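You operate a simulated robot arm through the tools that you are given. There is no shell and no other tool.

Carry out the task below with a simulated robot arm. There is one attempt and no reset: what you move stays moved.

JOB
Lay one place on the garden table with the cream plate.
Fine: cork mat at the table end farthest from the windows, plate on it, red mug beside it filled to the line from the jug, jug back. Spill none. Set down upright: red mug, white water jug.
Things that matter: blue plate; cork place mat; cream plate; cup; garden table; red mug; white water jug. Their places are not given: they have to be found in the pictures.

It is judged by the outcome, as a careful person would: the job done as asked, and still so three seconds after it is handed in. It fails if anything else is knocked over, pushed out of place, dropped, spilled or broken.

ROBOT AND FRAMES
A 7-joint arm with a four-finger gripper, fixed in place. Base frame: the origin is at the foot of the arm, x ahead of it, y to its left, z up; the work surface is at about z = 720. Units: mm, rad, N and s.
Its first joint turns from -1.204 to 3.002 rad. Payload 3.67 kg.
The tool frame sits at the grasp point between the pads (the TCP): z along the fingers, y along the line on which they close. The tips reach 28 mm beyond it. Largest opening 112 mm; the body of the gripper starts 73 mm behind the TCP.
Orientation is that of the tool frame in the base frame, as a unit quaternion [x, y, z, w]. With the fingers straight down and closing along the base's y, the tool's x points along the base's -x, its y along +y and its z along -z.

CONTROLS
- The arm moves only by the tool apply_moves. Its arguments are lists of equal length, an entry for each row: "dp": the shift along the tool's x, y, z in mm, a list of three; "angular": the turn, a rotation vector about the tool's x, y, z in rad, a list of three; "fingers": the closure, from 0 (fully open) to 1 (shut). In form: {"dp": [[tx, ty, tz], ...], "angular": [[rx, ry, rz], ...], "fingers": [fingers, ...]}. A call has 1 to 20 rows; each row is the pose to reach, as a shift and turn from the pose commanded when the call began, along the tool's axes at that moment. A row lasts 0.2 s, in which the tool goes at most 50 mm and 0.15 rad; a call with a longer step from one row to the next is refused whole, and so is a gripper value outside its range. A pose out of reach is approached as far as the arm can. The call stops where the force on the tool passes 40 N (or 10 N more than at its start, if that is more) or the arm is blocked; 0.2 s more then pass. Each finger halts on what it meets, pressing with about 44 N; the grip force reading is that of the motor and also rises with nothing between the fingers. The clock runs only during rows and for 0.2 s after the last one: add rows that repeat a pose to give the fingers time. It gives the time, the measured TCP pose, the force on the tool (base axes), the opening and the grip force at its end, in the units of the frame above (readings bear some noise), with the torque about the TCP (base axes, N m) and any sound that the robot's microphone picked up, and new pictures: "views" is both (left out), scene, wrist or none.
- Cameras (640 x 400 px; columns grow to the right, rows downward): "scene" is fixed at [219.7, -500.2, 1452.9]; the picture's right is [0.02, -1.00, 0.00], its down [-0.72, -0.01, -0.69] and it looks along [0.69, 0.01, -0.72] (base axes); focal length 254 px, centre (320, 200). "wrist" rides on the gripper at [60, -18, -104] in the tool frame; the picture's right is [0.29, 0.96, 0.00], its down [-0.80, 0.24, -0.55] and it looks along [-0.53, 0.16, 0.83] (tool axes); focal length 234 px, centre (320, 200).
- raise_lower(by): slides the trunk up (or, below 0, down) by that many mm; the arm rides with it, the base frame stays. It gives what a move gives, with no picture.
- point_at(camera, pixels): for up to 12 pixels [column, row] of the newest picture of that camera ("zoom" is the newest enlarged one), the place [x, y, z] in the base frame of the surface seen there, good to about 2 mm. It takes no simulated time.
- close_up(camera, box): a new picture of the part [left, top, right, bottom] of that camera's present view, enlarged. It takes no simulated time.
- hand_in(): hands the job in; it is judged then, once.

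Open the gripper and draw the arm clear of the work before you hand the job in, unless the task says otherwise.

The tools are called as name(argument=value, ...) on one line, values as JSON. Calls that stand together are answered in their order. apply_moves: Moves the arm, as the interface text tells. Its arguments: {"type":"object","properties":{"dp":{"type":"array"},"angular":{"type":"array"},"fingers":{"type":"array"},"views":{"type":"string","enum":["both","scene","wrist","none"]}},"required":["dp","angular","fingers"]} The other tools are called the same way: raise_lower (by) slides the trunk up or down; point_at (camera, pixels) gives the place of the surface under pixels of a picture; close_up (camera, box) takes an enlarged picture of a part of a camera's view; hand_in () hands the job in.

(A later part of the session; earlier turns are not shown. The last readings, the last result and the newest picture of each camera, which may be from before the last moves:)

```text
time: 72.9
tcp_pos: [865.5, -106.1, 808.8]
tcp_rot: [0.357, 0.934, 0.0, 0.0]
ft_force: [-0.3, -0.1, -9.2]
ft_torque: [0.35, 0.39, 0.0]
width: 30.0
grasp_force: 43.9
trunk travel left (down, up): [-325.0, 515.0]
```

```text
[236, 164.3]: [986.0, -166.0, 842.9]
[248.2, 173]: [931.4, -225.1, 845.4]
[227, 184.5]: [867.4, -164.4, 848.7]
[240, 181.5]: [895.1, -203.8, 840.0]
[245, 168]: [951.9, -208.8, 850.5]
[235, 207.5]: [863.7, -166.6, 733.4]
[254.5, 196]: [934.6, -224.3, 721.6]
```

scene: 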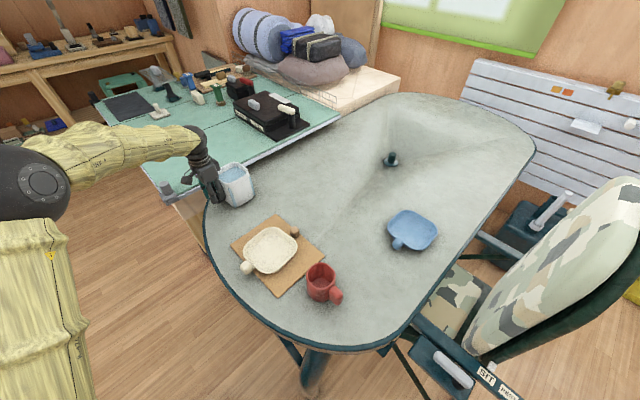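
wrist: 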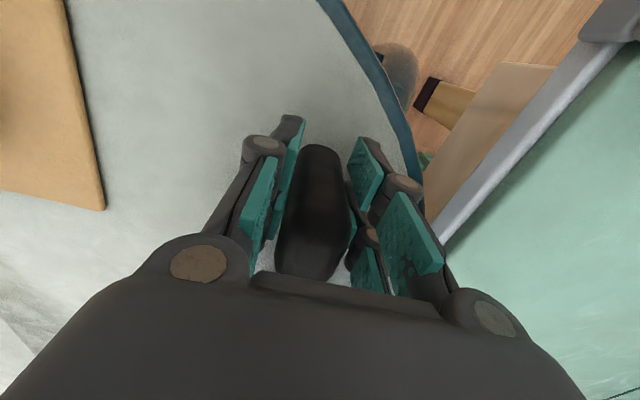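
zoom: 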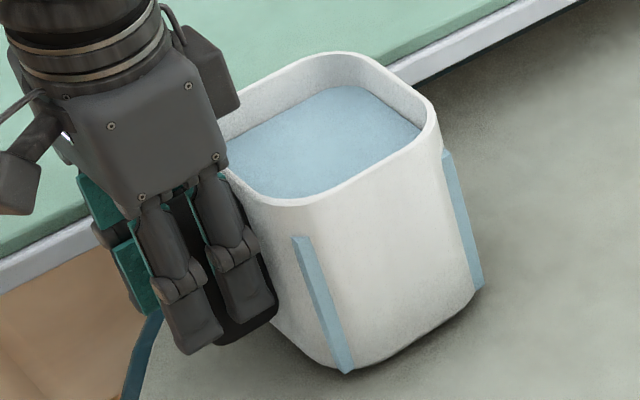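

Load 9.2 N, jug level and off the table. I lift it to 70 mm and re-check the level.

apply_moves(dp=[[0, 0, -10], [0, 0, -22], [0, 0, -36], [0, 0, -50], [0, 0, -62], [0, 0, -68], [0, 0, -68]], angular=[[0, 0, 0], [0, 0, 0], [0, 0, 0], [0, 0, 0], [0, 0, 0], [0, 0, 0], [0, 0, 0]], fingers=[1, 1, 1, 1, 1, 1, 1])

close_up(camera="scene", box=[187, 125, 277, 205])

```text
time: 74.5
tcp_pos: [866.0, -107.3, 877.2]
tcp_rot: [0.357, 0.934, 0.0, 0.0]
ft_force: [0.1, 0.5, -8.5]
ft_torque: [0.35, 0.45, 0.0]
width: 29.8
grasp_force: 43.9
trunk travel left (down, up): [-325.0, 515.0]
```

scene: 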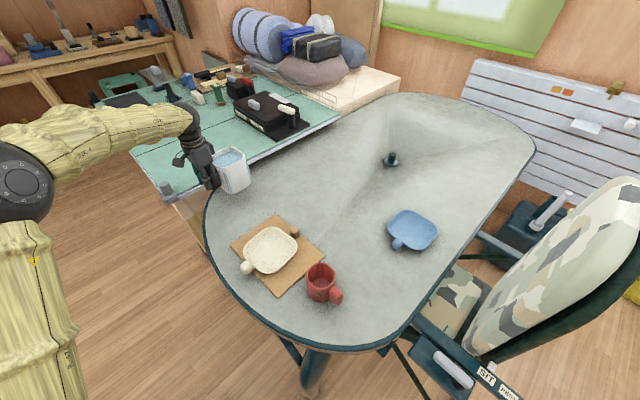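
wrist: 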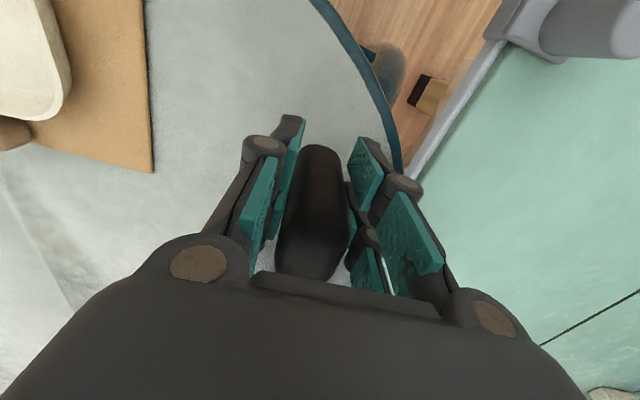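

```text
5.00 times, centred on (232, 165) of scene
```

zoom: 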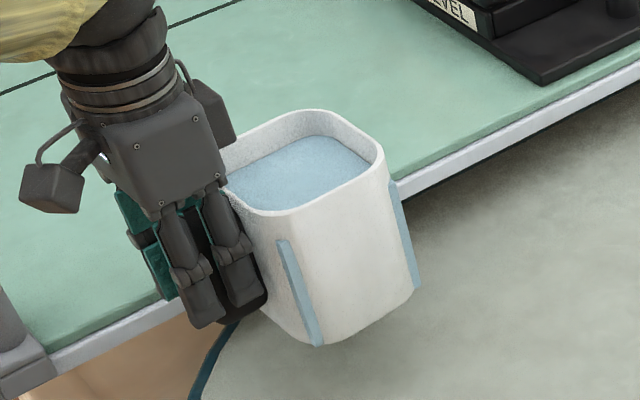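

Jug hangs steady (≈8.7 N). I verify its rim heights.

point_at(camera="zoom", pixels=[[381, 160], [315, 112], [283, 212], [350, 190], [360, 128], [300, 170], [318, 343], [416, 285]])

```text
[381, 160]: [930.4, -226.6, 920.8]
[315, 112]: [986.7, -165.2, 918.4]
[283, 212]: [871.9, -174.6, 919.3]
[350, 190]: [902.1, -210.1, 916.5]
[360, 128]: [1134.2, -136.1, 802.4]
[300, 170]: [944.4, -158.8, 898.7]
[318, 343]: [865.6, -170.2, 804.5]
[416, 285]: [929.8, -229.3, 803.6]
```

Rim is level at ≈919. I carry the jug smoothly (about 130 mm/s, rising 40 mm) toward the mug, above the plate's height.

apply_moves(dp=[[1.3, -5, -5], [4, -15.1, -13], [8.1, -30.3, -22], [13.4, -50.5, -31], [19.5, -73.2, -37], [25.5, -95.9, -40], [32.2, -121.1, -40], [38.9, -146.3, -40], [45.7, -171.5, -40], [52.4, -196.8, -40], [59.1, -222, -40], [65.8, -247.2, -40], [72.5, -272.4, -40], [79.2, -297.7, -40], [86, -322.9, -40], [92.7, -348.1, -40], [99.4, -373.3, -40], [106.1, -398.6, -40], [112.8, -423.8, -40], [118.2, -444, -40]], angular=[[0, 0, 0], [0, 0, 0], [0, 0, 0], [0, 0, 0], [0, 0, 0], [0, 0, 0], [0, 0, 0], [0, 0, 0], [0, 0, 0], [0, 0, 0], [0, 0, 0], [0, 0, 0], [0, 0, 0], [0, 0, 0], [0, 0, 0], [0, 0, 0], [0, 0, 0], [0, 0, 0], [0, 0, 0], [0, 0, 0]], fingers=[1, 1, 1, 1, 1, 1, 1, 1, 1, 1, 1, 1, 1, 1, 1, 1, 1, 1, 1, 1])

```text
time: 78.7
tcp_pos: [479.1, -368.3, 897.5]
tcp_rot: [0.364, 0.93, 0.038, -0.023]
ft_force: [2.5, 1.2, 6.2]
ft_torque: [-1.01, -1.07, 0.4]
width: 29.9
grasp_force: 44.0
trunk travel left (down, up): [-325.0, 515.0]
```

scene: 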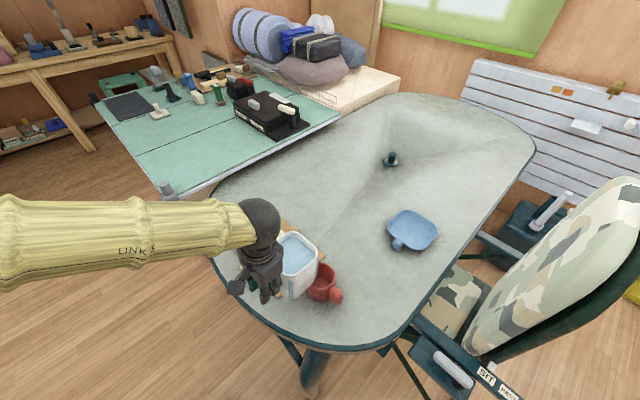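
wrist: 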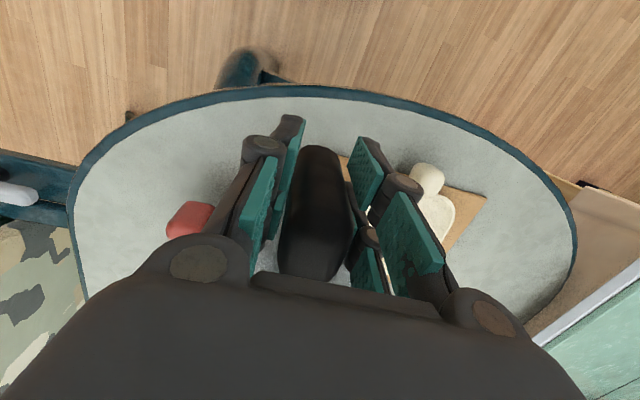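

The tool reads +6 N instead of -9 N and is 20 mm low and tilted ~5°: the arm hit its folding limit and the jug's corner is touching the mug's rim. I raise the trunk at once, lifting the jug straight off.

raise_lower(by=150)

```text
time: 80.5
tcp_pos: [479.1, -367.5, 1048.3]
tcp_rot: [0.365, 0.93, 0.037, -0.023]
ft_force: [-0.2, -0.9, -8.5]
ft_torque: [0.38, 0.39, 0.0]
width: 29.7
grasp_force: 44.4
trunk travel left (down, up): [-475.0, 365.0]
```

The load is back to -8.5 N, jug free. I inspect the mug and jug.

close_up(camera="scene", box=[220, 160, 380, 320])

close_up(camera="scene", box=[290, 250, 360, 315])

close_up(camera="wrist", box=[0, 0, 640, 400])

```text
2.50 times, centred on (300, 240) of scene
```

zoom: 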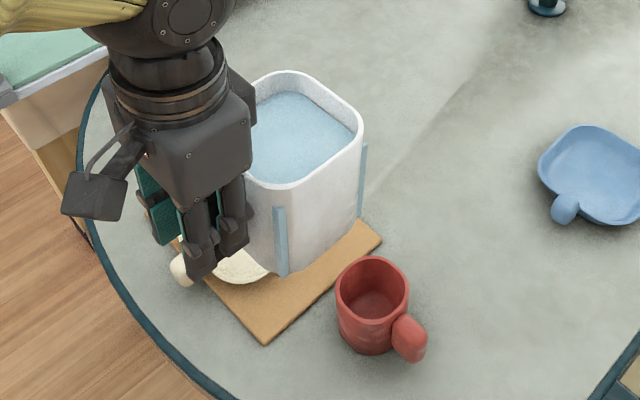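

```text
6.15 times, centred on (325, 282) of scene
```

zoom: 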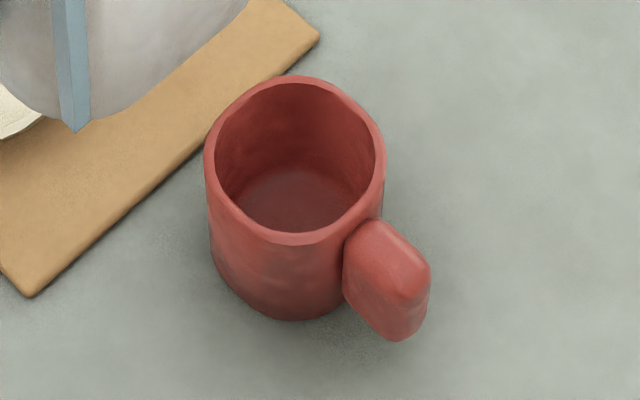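

```text
1.00 times, centred on (320, 200) of wrist (not enlarged: the box is as wide or as high as the picture)
```

zoom: 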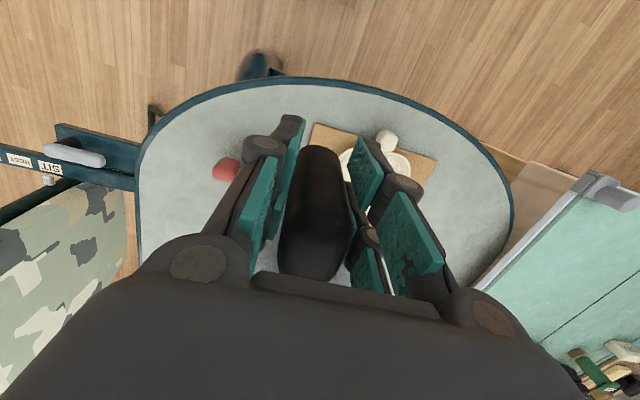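

The mug is upright and nothing spilled. I re-measure the mug's rim, and the jug's rim levels.

point_at(camera="zoom", pixels=[[320, 200]])

point_at(camera="scene", pixels=[[306.8, 276.3], [334.8, 275.5], [321, 262.7], [322.2, 288.3], [339.5, 292], [334, 288], [310, 268], [333, 268], [365, 214], [334, 191], [292, 233.5], [335, 197]])

```text
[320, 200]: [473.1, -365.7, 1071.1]
```

```text
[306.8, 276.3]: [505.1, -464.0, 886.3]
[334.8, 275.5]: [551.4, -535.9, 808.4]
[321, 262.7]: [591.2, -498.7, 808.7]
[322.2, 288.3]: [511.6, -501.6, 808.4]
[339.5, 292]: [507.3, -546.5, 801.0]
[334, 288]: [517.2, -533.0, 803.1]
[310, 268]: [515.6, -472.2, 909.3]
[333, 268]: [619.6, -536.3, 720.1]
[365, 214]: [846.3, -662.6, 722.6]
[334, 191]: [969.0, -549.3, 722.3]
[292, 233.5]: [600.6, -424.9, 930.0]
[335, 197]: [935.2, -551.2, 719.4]
```

Mug ≈(551,-499), fine. The arm was folded too tightly at this trunk height, so I raise the trunk another 200 mm to give it room, then read where the tool settles.

raise_lower(by=200)

apply_moves(dp=[[0, 0, 0], [0, 0, 0]], angular=[[0, 0, 0], [0, 0, 0]], fingers=[1, 1])

```text
time: 82.6
tcp_pos: [479.3, -367.7, 1250.2]
tcp_rot: [0.365, 0.93, 0.037, -0.02]
ft_force: [-0.4, -0.6, -8.5]
ft_torque: [0.31, 0.41, 0.04]
width: 30.0
grasp_force: 43.9
trunk travel left (down, up): [-675.0, 165.0]
```

```text
time: 83.2
tcp_pos: [479.8, -367.5, 1250.1]
tcp_rot: [0.365, 0.93, 0.038, -0.02]
ft_force: [0.2, -0.4, -10.0]
ft_torque: [0.38, 0.38, -0.03]
width: 29.9
grasp_force: 44.0
trunk travel left (down, up): [-675.0, 165.0]
```

scene: 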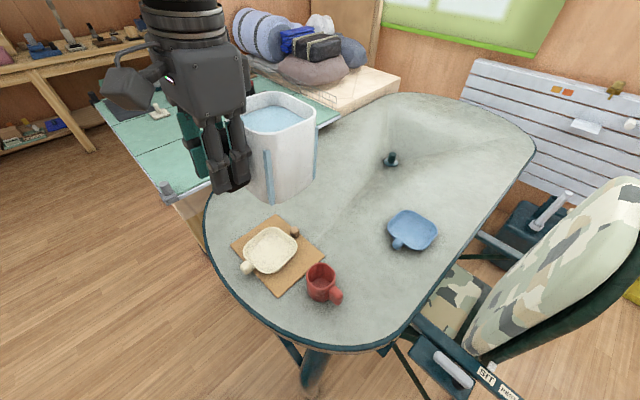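
wrist: 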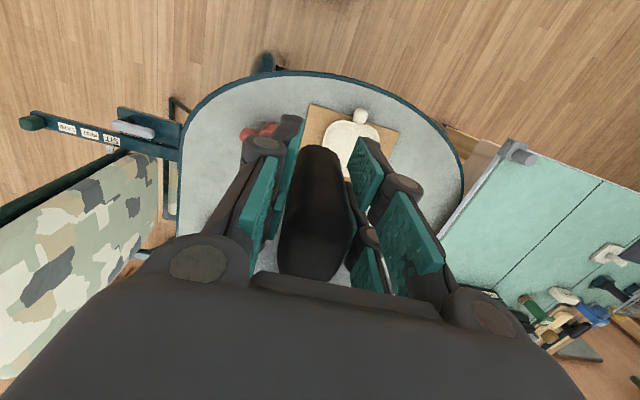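

All well on the table. I straighten the tool to vertical while lowering the jug slowly to z≈950, positioned so its lip comes short of the mug.

apply_moves(dp=[[0, -3, 12], [0, -8, 32], [0, -13, 57], [-0.2, -19, 83], [-0.3, -25, 109], [-0.4, -31, 135], [-0.5, -37, 161], [-0.6, -43, 187], [-0.7, -49, 213], [-0.8, -55, 239], [-0.8, -60, 262], [-0.9, -64, 280], [-0.9, -67.4, 292], [-0.9, -67.4, 297.3], [-0.9, -67.4, 297.3]], angular=[[0.012, -0.013, -0.003], [0.024, -0.027, -0.006], [0.038, -0.043, -0.01], [0.05, -0.058, -0.013], [0.057, -0.065, -0.015], [0.057, -0.065, -0.015], [0.057, -0.065, -0.015], [0.057, -0.065, -0.015], [0.057, -0.065, -0.015], [0.057, -0.065, -0.015], [0.057, -0.065, -0.015], [0.057, -0.065, -0.015], [0.057, -0.065, -0.015], [0.057, -0.065, -0.015], [0.057, -0.065, -0.015]], fingers=[1, 1, 1, 1, 1, 1, 1, 1, 1, 1, 1, 1, 1, 1, 1])

close_up(camera="scene", box=[200, 160, 380, 320])

```text
time: 86.4
tcp_pos: [436.3, -408.1, 969.7]
tcp_rot: [0.35, 0.936, -0.039, 0.02]
ft_force: [0.4, 0.1, -9.9]
ft_torque: [0.39, 0.4, -0.02]
width: 29.9
grasp_force: 43.9
trunk travel left (down, up): [-675.0, 165.0]
```

scene: 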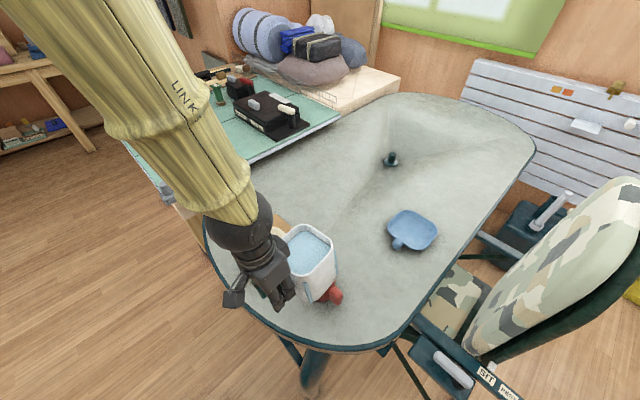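
wrist: 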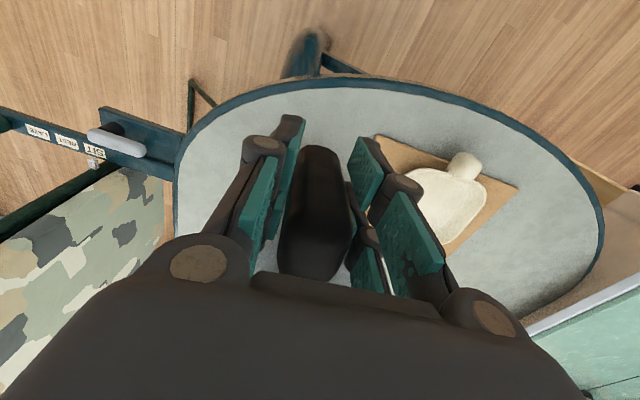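

```text
2.50 times, centred on (290, 240) of scene
```

zoom: 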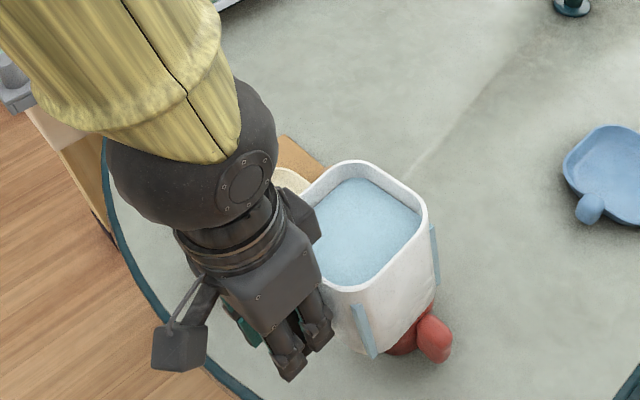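

The earlier tilt was only tracking error, so my correction over-rotated; I undo it and shift a little toward the planned staging point.

apply_moves(dp=[[5, 3, 0], [10, 7, -1], [14.8, 10.2, -1.6], [14.8, 10.2, -1.6], [14.8, 10.2, -1.6]], angular=[[-0.018, 0.02, 0.005], [-0.037, 0.042, 0.01], [-0.057, 0.065, 0.015], [-0.057, 0.065, 0.015], [-0.057, 0.065, 0.015]], fingers=[1, 1, 1, 1, 1])

close_up(camera="scene", box=[230, 200, 370, 310])

```text
time: 87.6
tcp_pos: [433.8, -392.1, 967.7]
tcp_rot: [0.358, 0.934, 0.0, 0.0]
ft_force: [-0.4, -0.4, -8.7]
ft_torque: [0.36, 0.39, 0.0]
width: 30.0
grasp_force: 44.0
trunk travel left (down, up): [-675.0, 165.0]
```

scene: 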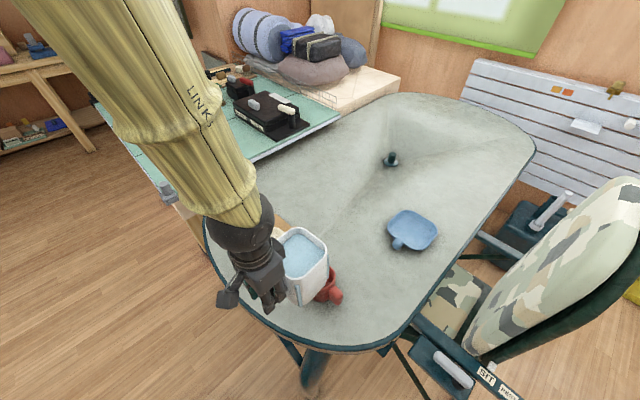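
wrist: 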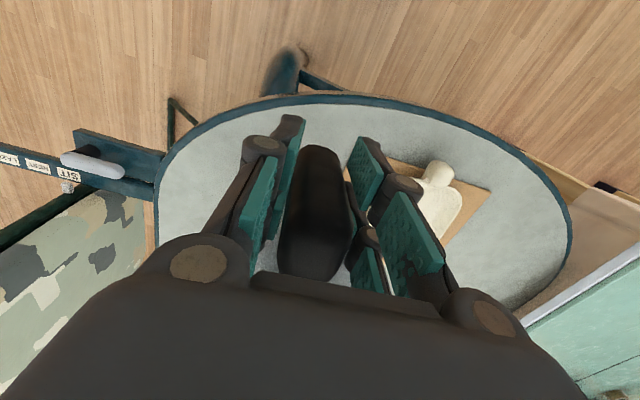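

```text
3.64 times, centred on (300, 255) of scene
```

zoom: 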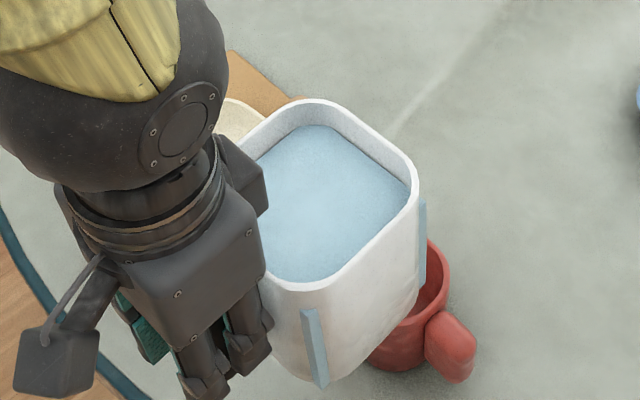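

Tool vertical again. I measure the jug's rim: level, and where its front lip is relative to the mug.

point_at(camera="zoom", pixels=[[340, 104], [380, 135], [405, 155], [415, 190], [380, 235], [300, 288], [300, 102], [320, 200], [390, 190], [445, 300], [437, 255], [370, 360]])

```text
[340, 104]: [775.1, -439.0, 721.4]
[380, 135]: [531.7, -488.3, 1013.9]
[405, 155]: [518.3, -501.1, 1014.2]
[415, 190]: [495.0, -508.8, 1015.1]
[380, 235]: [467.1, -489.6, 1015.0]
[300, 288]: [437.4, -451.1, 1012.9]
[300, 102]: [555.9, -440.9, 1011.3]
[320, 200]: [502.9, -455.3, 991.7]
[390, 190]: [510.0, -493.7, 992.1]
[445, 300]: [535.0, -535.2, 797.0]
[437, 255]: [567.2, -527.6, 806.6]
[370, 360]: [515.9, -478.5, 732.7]
```

Jug is level and aligned. Since its rim is a square with flat edges, I will pour over its -y corner so the stream is narrow: I move the jug so that this corner is above the mug, still level and high.

apply_moves(dp=[[-4, 8, 0], [-11, 22, 0], [-18, 36, 0], [-23, 46, 0], [-25, 49, 0], [-25, 49, 0]], angular=[[0, 0, 0], [0, 0, 0], [0, 0, 0], [0, 0, 0], [0, 0, 0], [0, 0, 0]], fingers=[1, 1, 1, 1, 1, 1])

close_up(camera="scene", box=[230, 190, 370, 310])

```text
time: 89.0
tcp_pos: [483.6, -372.5, 970.1]
tcp_rot: [0.358, 0.934, 0.0, -0.001]
ft_force: [0.3, 0.5, -9.2]
ft_torque: [0.38, 0.42, 0.0]
width: 29.8
grasp_force: 44.3
trunk travel left (down, up): [-675.0, 165.0]
```

scene: 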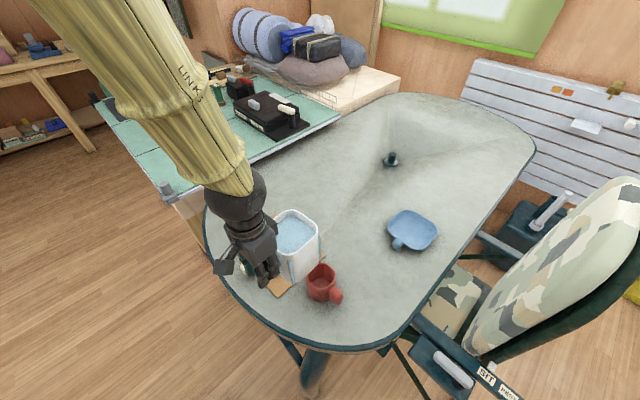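
wrist: 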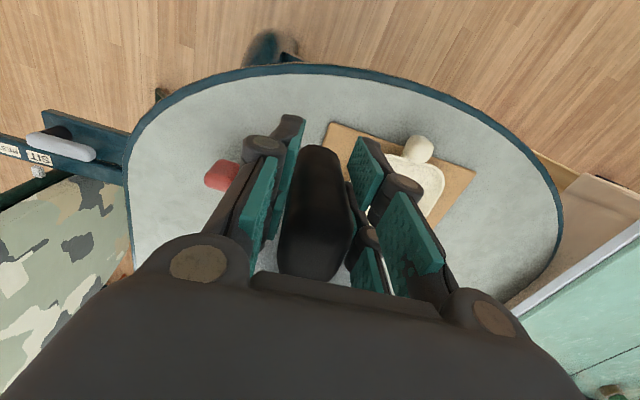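

```text
3.33 times, centred on (300, 250) of scene
```

zoom: 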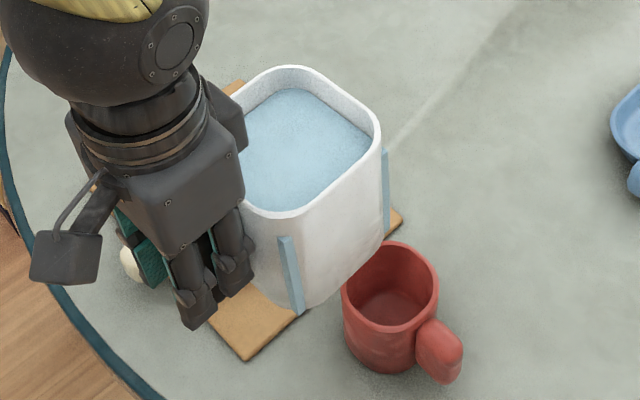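

The view of the mug is open from here. I look closely at its interior once more, and measure its rim and the jug's corner.

close_up(camera="scene", box=[304, 258, 340, 292])

point_at(camera="scene", pixels=[[313, 228], [317.5, 233], [318, 240], [300, 250], [316.5, 244], [321, 263], [308.5, 275], [334.5, 275.5], [322, 288.5]])

```text
11.76 times, centred on (322, 275) of scene
```

zoom: 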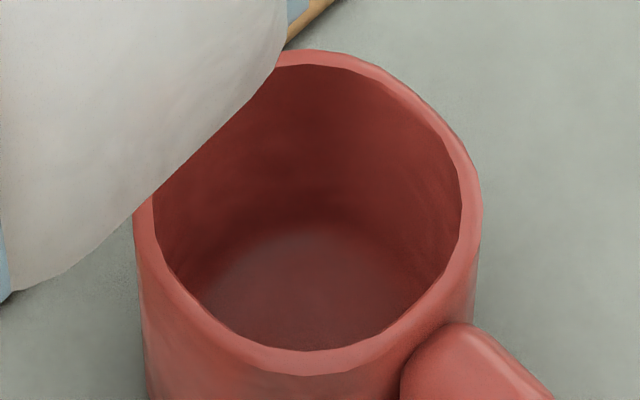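

```text
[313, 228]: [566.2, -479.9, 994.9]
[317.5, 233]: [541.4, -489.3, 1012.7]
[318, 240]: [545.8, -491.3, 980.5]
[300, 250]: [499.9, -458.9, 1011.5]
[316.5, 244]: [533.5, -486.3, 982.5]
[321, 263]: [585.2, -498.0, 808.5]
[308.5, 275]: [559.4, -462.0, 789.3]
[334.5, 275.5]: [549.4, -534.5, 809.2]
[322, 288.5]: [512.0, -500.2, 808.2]
```

Mug centre ≈(550,-498); jug corner above it at (550,-488). I tilt the jug 15° toward -y (below its spill angle of ~19°) while lowering so its corner is ~90 mm above the mug rim, and check tracking.

apply_moves(dp=[[0, 0, 0], [1, 1, 5], [3, 3, 15], [5, 5, 30], [7, 7, 45], [9, 9, 60], [10, 11, 72], [11, 12.2, 80], [11, 12.2, 83], [11, 12.2, 83], [11, 12.2, 83]], angular=[[-0.015, 0.015, 0], [-0.035, 0.035, 0], [-0.06, 0.06, 0], [-0.085, 0.085, 0], [-0.11, 0.11, 0], [-0.135, 0.135, 0], [-0.155, 0.155, 0], [-0.17, 0.17, 0], [-0.184, 0.183, 0], [-0.184, 0.183, 0], [-0.184, 0.183, 0]], fingers=[1, 1, 1, 1, 1, 1, 1, 1, 1, 1, 1])

close_up(camera="scene", box=[230, 190, 370, 310])

```text
time: 90.8
tcp_pos: [481.6, -356.1, 897.3]
tcp_rot: [0.356, 0.927, 0.105, -0.045]
ft_force: [-9.3, 0.2, 25.0]
ft_torque: [-3.3, -0.69, -0.99]
width: 30.2
grasp_force: 44.8
trunk travel left (down, up): [-675.0, 165.0]
stopped in row 8: the force on the tool passed its limit at 60 N (the readings are from after the stop); the commanded pose is now the measured one
```

scene: 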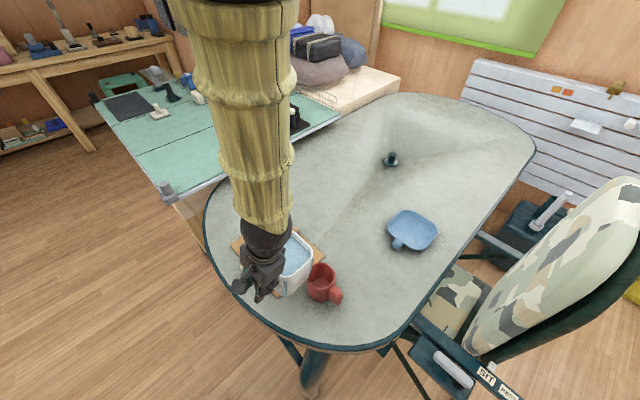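
wrist: 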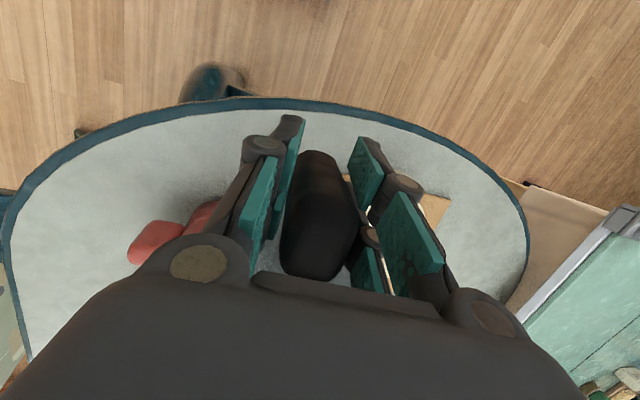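

```text
3.33 times, centred on (300, 250) of scene
```

zoom: 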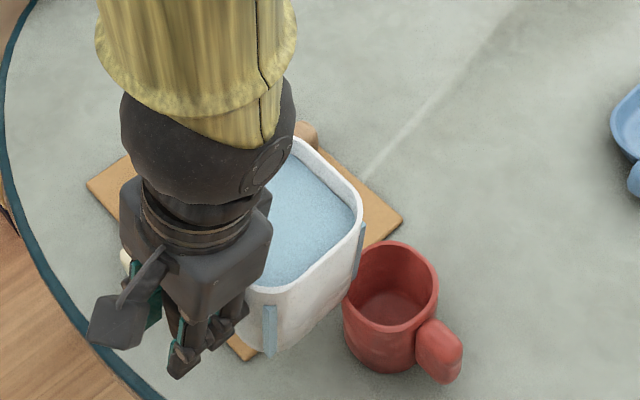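

The jug's lower corner touched the mug's rim (contact near (537,-465)); my clearance was too small. I lift straight up 70 mm immediately.

apply_moves(dp=[[3.2, 3.3, -19.4], [6.3, 6.5, -39], [9.5, 9.8, -58], [11.1, 11.4, -68], [11.1, 11.4, -68]], angular=[[0, 0, 0], [0, 0, 0], [0, 0, 0], [0, 0, 0], [0, 0, 0]], fingers=[1, 1, 1, 1, 1])

close_up(camera="scene", box=[230, 190, 370, 310])

close_up(camera="scene", box=[300, 254, 348, 300])

```text
time: 92.0
tcp_pos: [484.5, -358.5, 965.4]
tcp_rot: [0.355, 0.928, 0.105, -0.047]
ft_force: [0.4, -0.6, -9.6]
ft_torque: [0.37, 0.41, -0.01]
width: 30.0
grasp_force: 43.4
trunk travel left (down, up): [-675.0, 165.0]
```

scene: 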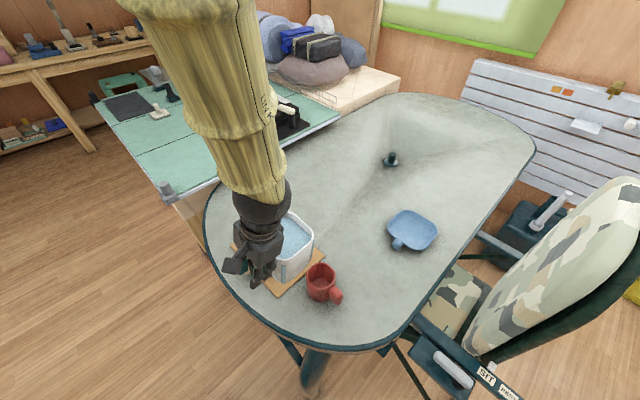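
wrist: 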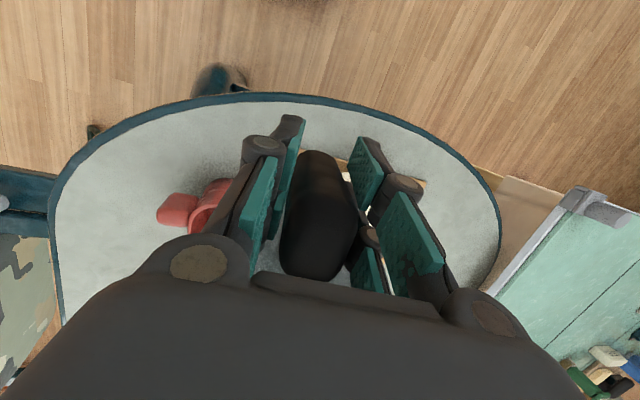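

```text
3.33 times, centred on (300, 250) of scene
```

zoom: 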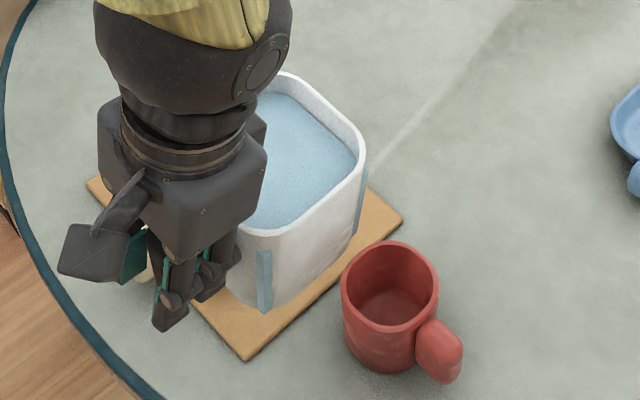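

```text
8.70 times, centred on (324, 277) of scene
```

zoom: 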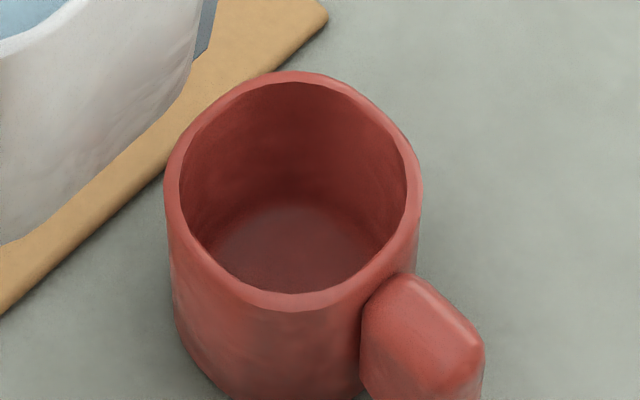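

The mug is upright and nothing spilled (load -9.6 N). I measure the jug's actual rim tilt now, and the mug's position.

point_at(camera="zoom", pixels=[[200, 200]])

point_at(camera="scene", pixels=[[313.2, 235], [312, 241], [306, 225], [298, 216], [291.5, 212.5], [284, 259.5], [295, 257], [305, 250], [295, 237], [320.5, 262.5], [335, 276], [322, 288.5]])

```text
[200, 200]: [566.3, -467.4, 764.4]
```

```text
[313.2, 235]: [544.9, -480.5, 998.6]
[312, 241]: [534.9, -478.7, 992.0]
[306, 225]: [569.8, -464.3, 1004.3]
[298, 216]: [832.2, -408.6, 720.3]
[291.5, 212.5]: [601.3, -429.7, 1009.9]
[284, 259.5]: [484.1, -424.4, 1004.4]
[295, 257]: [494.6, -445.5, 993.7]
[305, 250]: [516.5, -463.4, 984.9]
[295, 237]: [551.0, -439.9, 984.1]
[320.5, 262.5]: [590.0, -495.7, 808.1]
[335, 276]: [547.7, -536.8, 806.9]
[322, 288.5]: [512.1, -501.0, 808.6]
```

The jug slipped ~5° in the grip (its front is a bit higher than the tool implies), which I'll account for. Water is at z≈984, corner rim at 998. Still high up, I pre-tilt toward the -y corner to ~19° (spill would begin near 22°) and re-measure.

apply_moves(dp=[[0.2, 1.3, 0.3], [0.4, 2.9, 0.6], [0.7, 4.4, 0.9], [0.9, 5.9, 1.2], [1.2, 7.4, 1.5], [1.4, 8.8, 1.7], [1.4, 8.8, 1.7], [1.4, 8.8, 1.7]], angular=[[-0.015, 0.028, 0.002], [-0.03, 0.056, 0.004], [-0.046, 0.084, 0.006], [-0.061, 0.111, 0.009], [-0.077, 0.139, 0.011], [-0.092, 0.167, 0.013], [-0.092, 0.167, 0.013], [-0.092, 0.167, 0.013]], fingers=[1, 1, 1, 1, 1, 1, 1, 1])

close_up(camera="scene", box=[230, 190, 370, 310])

```text
time: 93.8
tcp_pos: [488.4, -350.7, 964.3]
tcp_rot: [0.354, 0.912, 0.176, -0.108]
ft_force: [0.3, -0.5, -9.0]
ft_torque: [0.29, 0.39, -0.02]
width: 30.0
grasp_force: 43.5
trunk travel left (down, up): [-675.0, 165.0]
```

scene: 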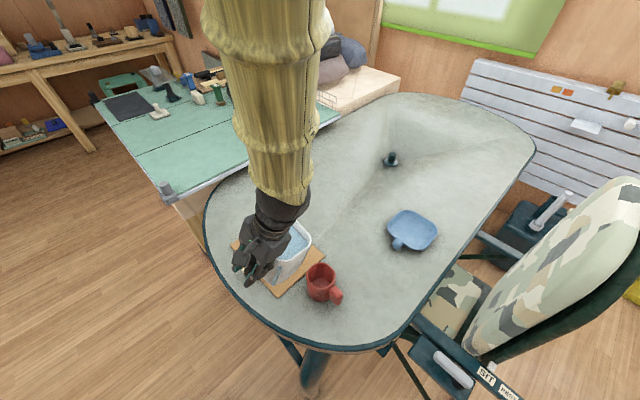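
wrist: 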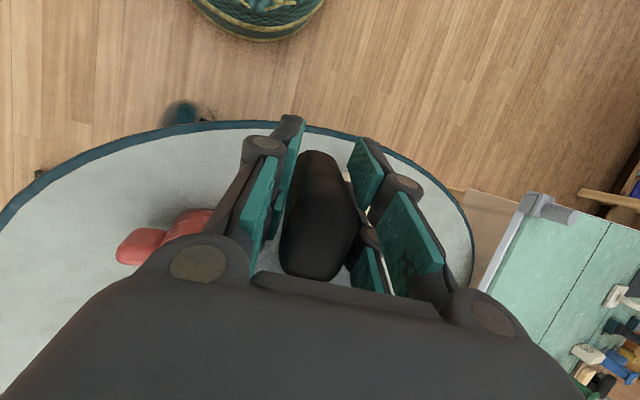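

```text
3.33 times, centred on (300, 250) of scene
```

zoom: 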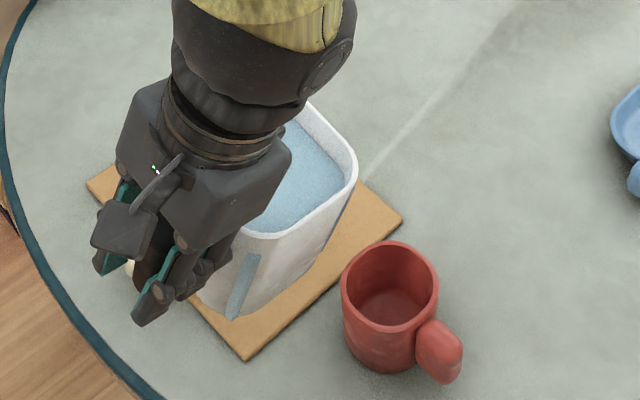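

Tracking is exact now. I measure the rim corner, rim sides and water surface.

point_at(camera="zoom", pixels=[[355, 165], [352, 182], [342, 147], [328, 127], [315, 110], [268, 235], [290, 232], [312, 221], [338, 200], [320, 180], [300, 205], [320, 250]])

```text
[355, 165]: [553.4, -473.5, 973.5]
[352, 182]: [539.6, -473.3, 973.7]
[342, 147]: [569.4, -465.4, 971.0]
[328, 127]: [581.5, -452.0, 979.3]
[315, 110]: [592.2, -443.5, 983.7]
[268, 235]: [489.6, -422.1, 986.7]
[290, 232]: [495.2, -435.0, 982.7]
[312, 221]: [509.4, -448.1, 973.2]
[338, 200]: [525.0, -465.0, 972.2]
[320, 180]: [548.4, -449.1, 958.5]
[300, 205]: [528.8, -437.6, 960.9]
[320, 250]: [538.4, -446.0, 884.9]
```

Rim tilt is ≈17° toward -y with the corner lowest at ≈(547,-475,972). I lower it slowly so the corner is at ≈(551,-478,905), keeping ~10 mm from the mug's rim.

apply_moves(dp=[[-5, -3, 11], [-11, -6.5, 24], [-17, -10.5, 38], [-22, -13.5, 49], [-25.5, -15.5, 56.5], [-27, -16.5, 59.8], [-27, -16.5, 59.8]], angular=[[0, 0, 0], [0, 0, 0], [0, 0, 0], [0, 0, 0], [0, 0, 0], [0, 0, 0], [0, 0, 0]], fingers=[1, 1, 1, 1, 1, 1, 1])

close_up(camera="scene", box=[250, 210, 360, 310])

```text
time: 94.7
tcp_pos: [492.1, -350.8, 922.0]
tcp_rot: [0.352, 0.912, 0.178, -0.107]
ft_force: [-4.3, 3.9, 11.5]
ft_torque: [-1.41, -0.34, -0.33]
width: 29.9
grasp_force: 43.7
trunk travel left (down, up): [-675.0, 165.0]
stopped in row 4: the force on the tool passed its limit at 44 N (the readings are from after the stop); the commanded pose is now the measured one
```

scene: 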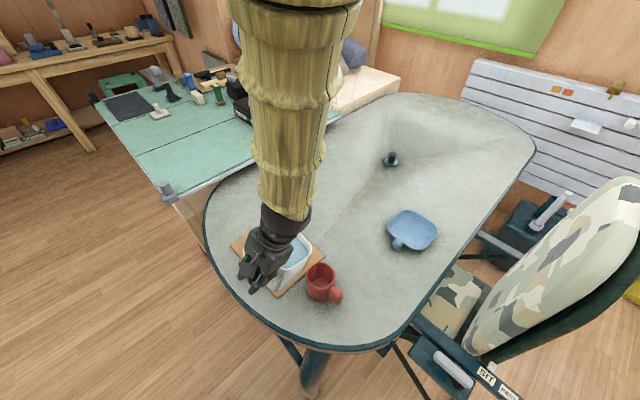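
wrist: 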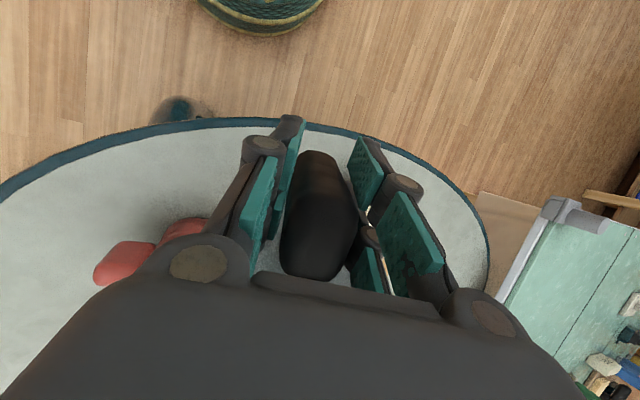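

```text
4.00 times, centred on (305, 260) of scene
```

zoom: 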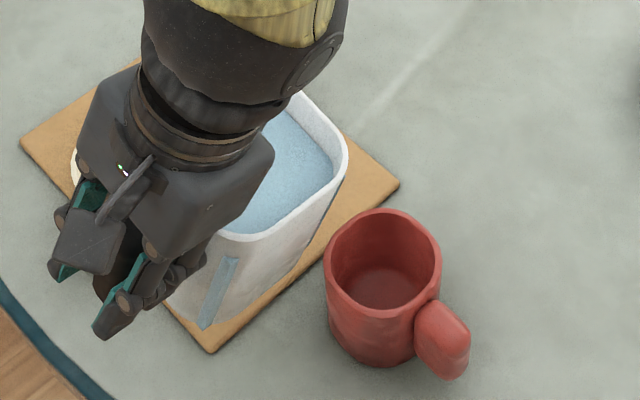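

Contact again at the mug's rim although visually ~18 mm apart, so the jug's solid corners are evidently square, not rounded. I lift 30 mm off straight away; then I'll check whether the water surface stays horizontal.

apply_moves(dp=[[4.8, 3.7, -13.7], [9.6, 7.3, -27.4], [12.9, 9.8, -36.6], [12.9, 9.8, -36.6]], angular=[[0, 0, 0], [0, 0, 0], [0, 0, 0], [0, 0, 0]], fingers=[1, 1, 1, 1])

close_up(camera="scene", box=[270, 205, 330, 255])

```text
time: 95.7
tcp_pos: [491.2, -351.8, 962.4]
tcp_rot: [0.353, 0.913, 0.178, -0.107]
ft_force: [0.2, -0.9, -9.2]
ft_torque: [0.26, 0.43, 0.01]
width: 29.8
grasp_force: 44.2
trunk travel left (down, up): [-675.0, 165.0]
```

scene: 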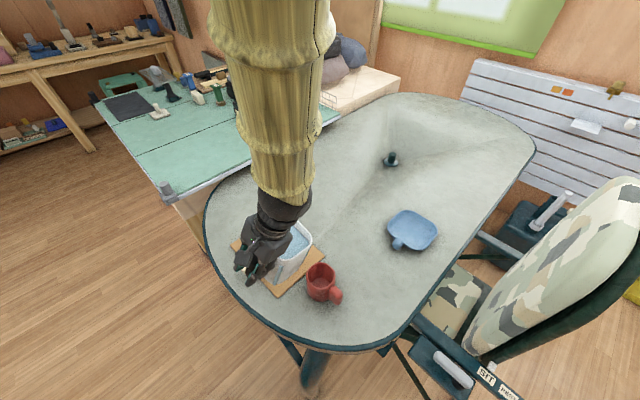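
wrist: 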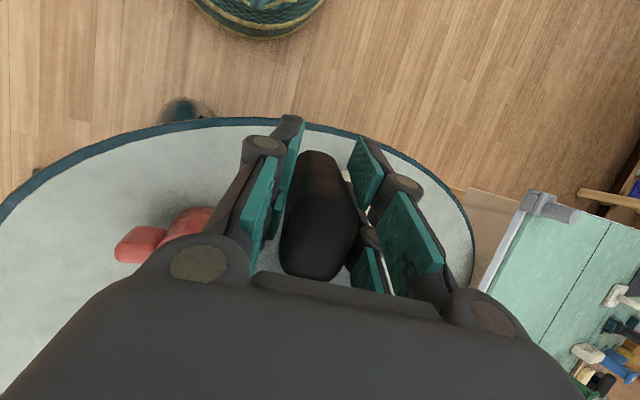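

```text
8.00 times, centred on (300, 230) of scene
```

zoom: 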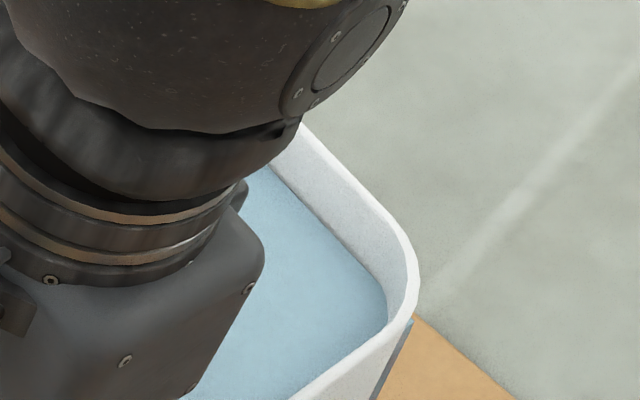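

I sample the water surface at several points, along with the rim around the corner.

point_at(camera="zoom", pixels=[[268, 180], [300, 230], [345, 275], [372, 315], [300, 320], [250, 340], [220, 385], [325, 165], [380, 220], [414, 280], [395, 325], [340, 370]])

```text
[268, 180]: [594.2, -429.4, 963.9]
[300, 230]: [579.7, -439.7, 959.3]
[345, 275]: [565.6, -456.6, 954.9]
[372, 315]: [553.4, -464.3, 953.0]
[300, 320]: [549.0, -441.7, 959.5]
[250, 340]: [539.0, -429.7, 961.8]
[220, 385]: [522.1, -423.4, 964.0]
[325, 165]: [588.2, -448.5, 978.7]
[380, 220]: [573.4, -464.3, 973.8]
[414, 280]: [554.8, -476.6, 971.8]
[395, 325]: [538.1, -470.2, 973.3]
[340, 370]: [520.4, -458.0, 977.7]
```

The drawn water moves rigidly with the jug, so I'll rely on weight and the mug's level. Keeping the whole jug above the mug's rim, I tilt to ~20° with the corner over the mug at ≈(551,-481,940).

apply_moves(dp=[[-2, -2, 4], [-5, -4, 9], [-7.5, -6.5, 14.5], [-9.6, -8.2, 19], [-9.6, -8.2, 19]], angular=[[-0.012, 0.012, -0.001], [-0.024, 0.025, -0.002], [-0.037, 0.038, -0.003], [-0.049, 0.05, -0.004], [-0.049, 0.05, -0.004]], fingers=[1, 1, 1, 1, 1])

close_up(camera="scene", box=[270, 215, 350, 300])

```text
time: 96.8
tcp_pos: [491.4, -354.9, 939.7]
tcp_rot: [0.349, 0.906, 0.209, -0.121]
ft_force: [0.9, 0.6, -9.0]
ft_torque: [0.23, 0.42, -0.01]
width: 29.8
grasp_force: 44.2
trunk travel left (down, up): [-675.0, 165.0]
```

scene: 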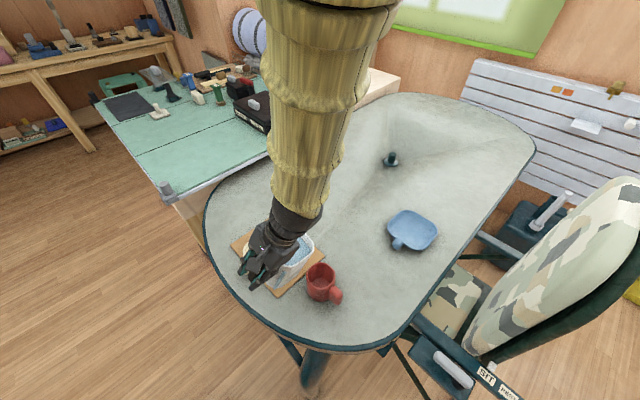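
wrist: 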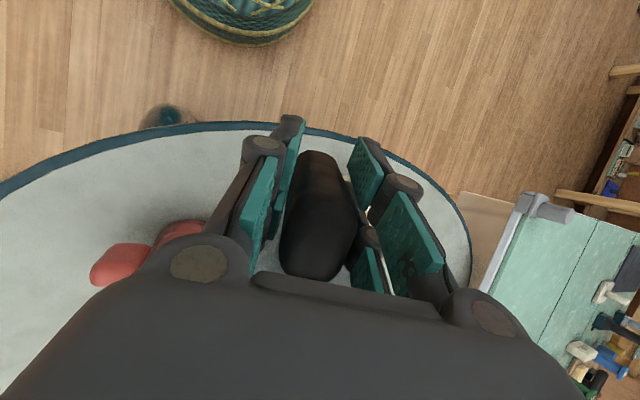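

```text
4.71 times, centred on (310, 258) of scene
```

zoom: 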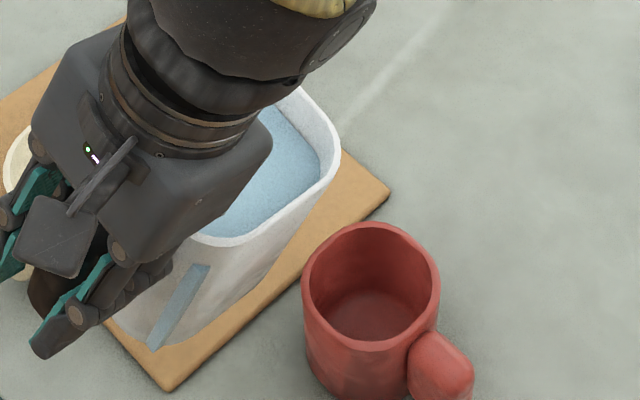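

Clear, no contact. I measure the corner's position now.

point_at(camera="zoom", pixels=[[338, 160], [335, 175], [328, 190], [326, 125], [310, 100], [290, 225], [310, 150], [280, 190], [305, 290], [438, 280], [370, 345], [365, 230]])

```text
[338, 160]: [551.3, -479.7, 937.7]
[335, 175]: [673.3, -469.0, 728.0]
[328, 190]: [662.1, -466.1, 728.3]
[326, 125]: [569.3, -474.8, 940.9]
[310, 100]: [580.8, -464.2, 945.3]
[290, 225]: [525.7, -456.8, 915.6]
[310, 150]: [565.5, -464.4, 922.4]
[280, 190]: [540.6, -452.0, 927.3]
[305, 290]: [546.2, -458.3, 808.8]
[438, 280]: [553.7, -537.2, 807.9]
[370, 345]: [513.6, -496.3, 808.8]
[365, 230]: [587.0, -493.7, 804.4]
```

Corner at (551,-480,938), 18 mm short of the mug's centre. I tilt 3° more about the lip, then look for flow.

apply_moves(dp=[[0.8, 0.6, -1.8], [1.6, 1.2, -3.7], [2.3, 1.8, -5.5], [2.3, 1.8, -5.5], [2.3, 1.8, -5.5]], angular=[[-0.012, 0.012, -0.001], [-0.024, 0.024, -0.002], [-0.035, 0.036, -0.0025], [-0.035, 0.036, -0.0025], [-0.035, 0.036, -0.0025]], fingers=[1, 1, 1, 1, 1], views="scene")

close_up(camera="scene", box=[270, 215, 350, 300])

```text
time: 98.0
tcp_pos: [491.9, -355.4, 944.2]
tcp_rot: [0.345, 0.9, 0.231, -0.13]
ft_force: [0.2, 0.0, -9.4]
ft_torque: [0.26, 0.37, 0.0]
width: 29.8
grasp_force: 44.1
trunk travel left (down, up): [-675.0, 165.0]
```

scene: 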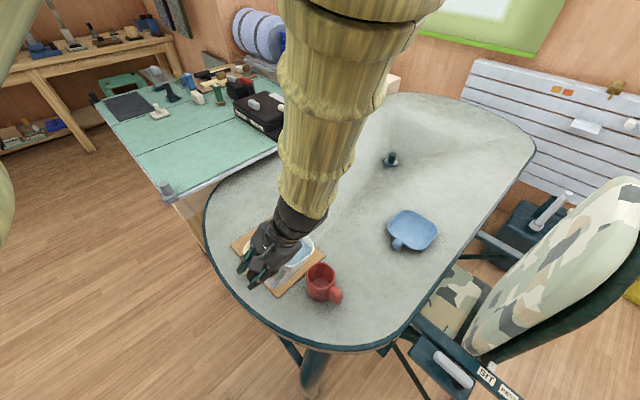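

```text
4.71 times, centred on (310, 258) of scene
```

zoom: 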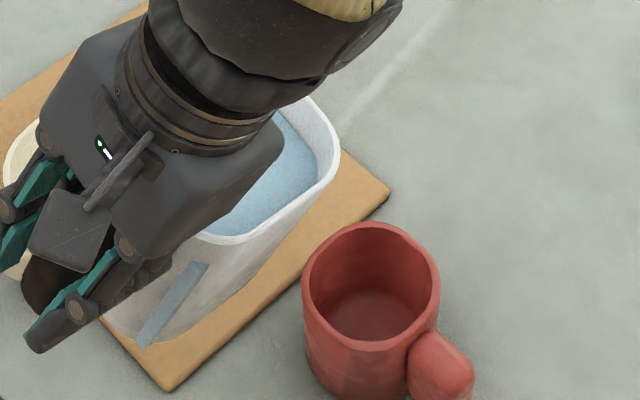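

No flow yet (load -9.4 N). Another 3° of tilt about the lip, then 20 mm lower.

apply_moves(dp=[[0.7, 0.6, -1.8], [1.5, 1.2, -3.7], [2.2, 1.8, -5.5], [0, 0, 0], [-3, -2.5, 6], [-5.7, -4.8, 11.6], [-5.7, -4.8, 11.6]], angular=[[-0.012, 0.012, -0.001], [-0.024, 0.024, -0.002], [-0.035, 0.0357, -0.0025], [-0.035, 0.0357, -0.0025], [-0.035, 0.0357, -0.0025], [-0.035, 0.0357, -0.0025], [-0.035, 0.0357, -0.0025]], fingers=[1, 1, 1, 1, 1, 1, 1], views="scene")

close_up(camera="scene", box=[270, 215, 350, 300])

```text
time: 99.7
tcp_pos: [492.2, -355.0, 932.1]
tcp_rot: [0.343, 0.894, 0.252, -0.14]
ft_force: [-0.2, -0.3, -9.0]
ft_torque: [0.25, 0.43, 0.0]
width: 29.9
grasp_force: 44.1
trunk travel left (down, up): [-675.0, 165.0]
```

scene: 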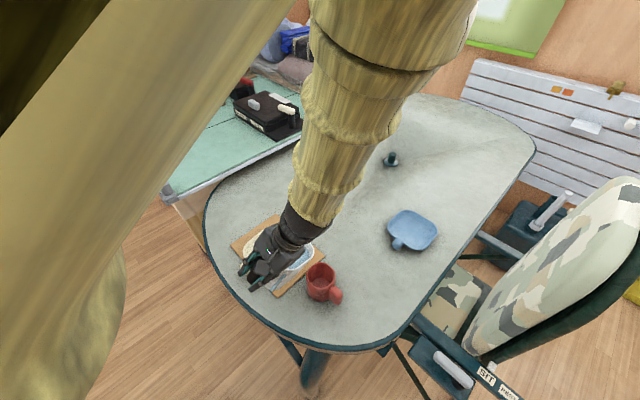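

```text
4.71 times, centred on (310, 258) of scene
```

zoom: 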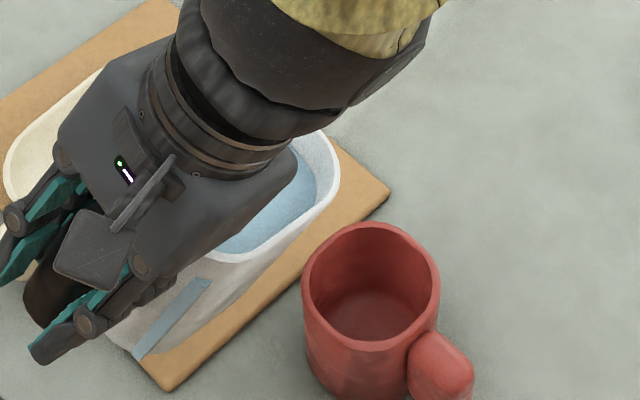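

Still no flow at about 26°. I verify the corner position before tilting further.

point_at(camera="zoom", pixels=[[338, 190], [336, 205], [325, 150], [318, 138], [250, 260], [280, 245], [310, 185], [280, 220], [300, 270]])

```text
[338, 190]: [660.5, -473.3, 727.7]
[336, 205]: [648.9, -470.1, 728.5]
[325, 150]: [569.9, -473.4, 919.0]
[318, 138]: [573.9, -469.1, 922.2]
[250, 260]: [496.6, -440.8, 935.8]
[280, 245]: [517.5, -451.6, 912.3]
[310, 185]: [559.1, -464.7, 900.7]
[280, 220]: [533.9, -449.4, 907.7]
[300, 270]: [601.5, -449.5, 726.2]
```

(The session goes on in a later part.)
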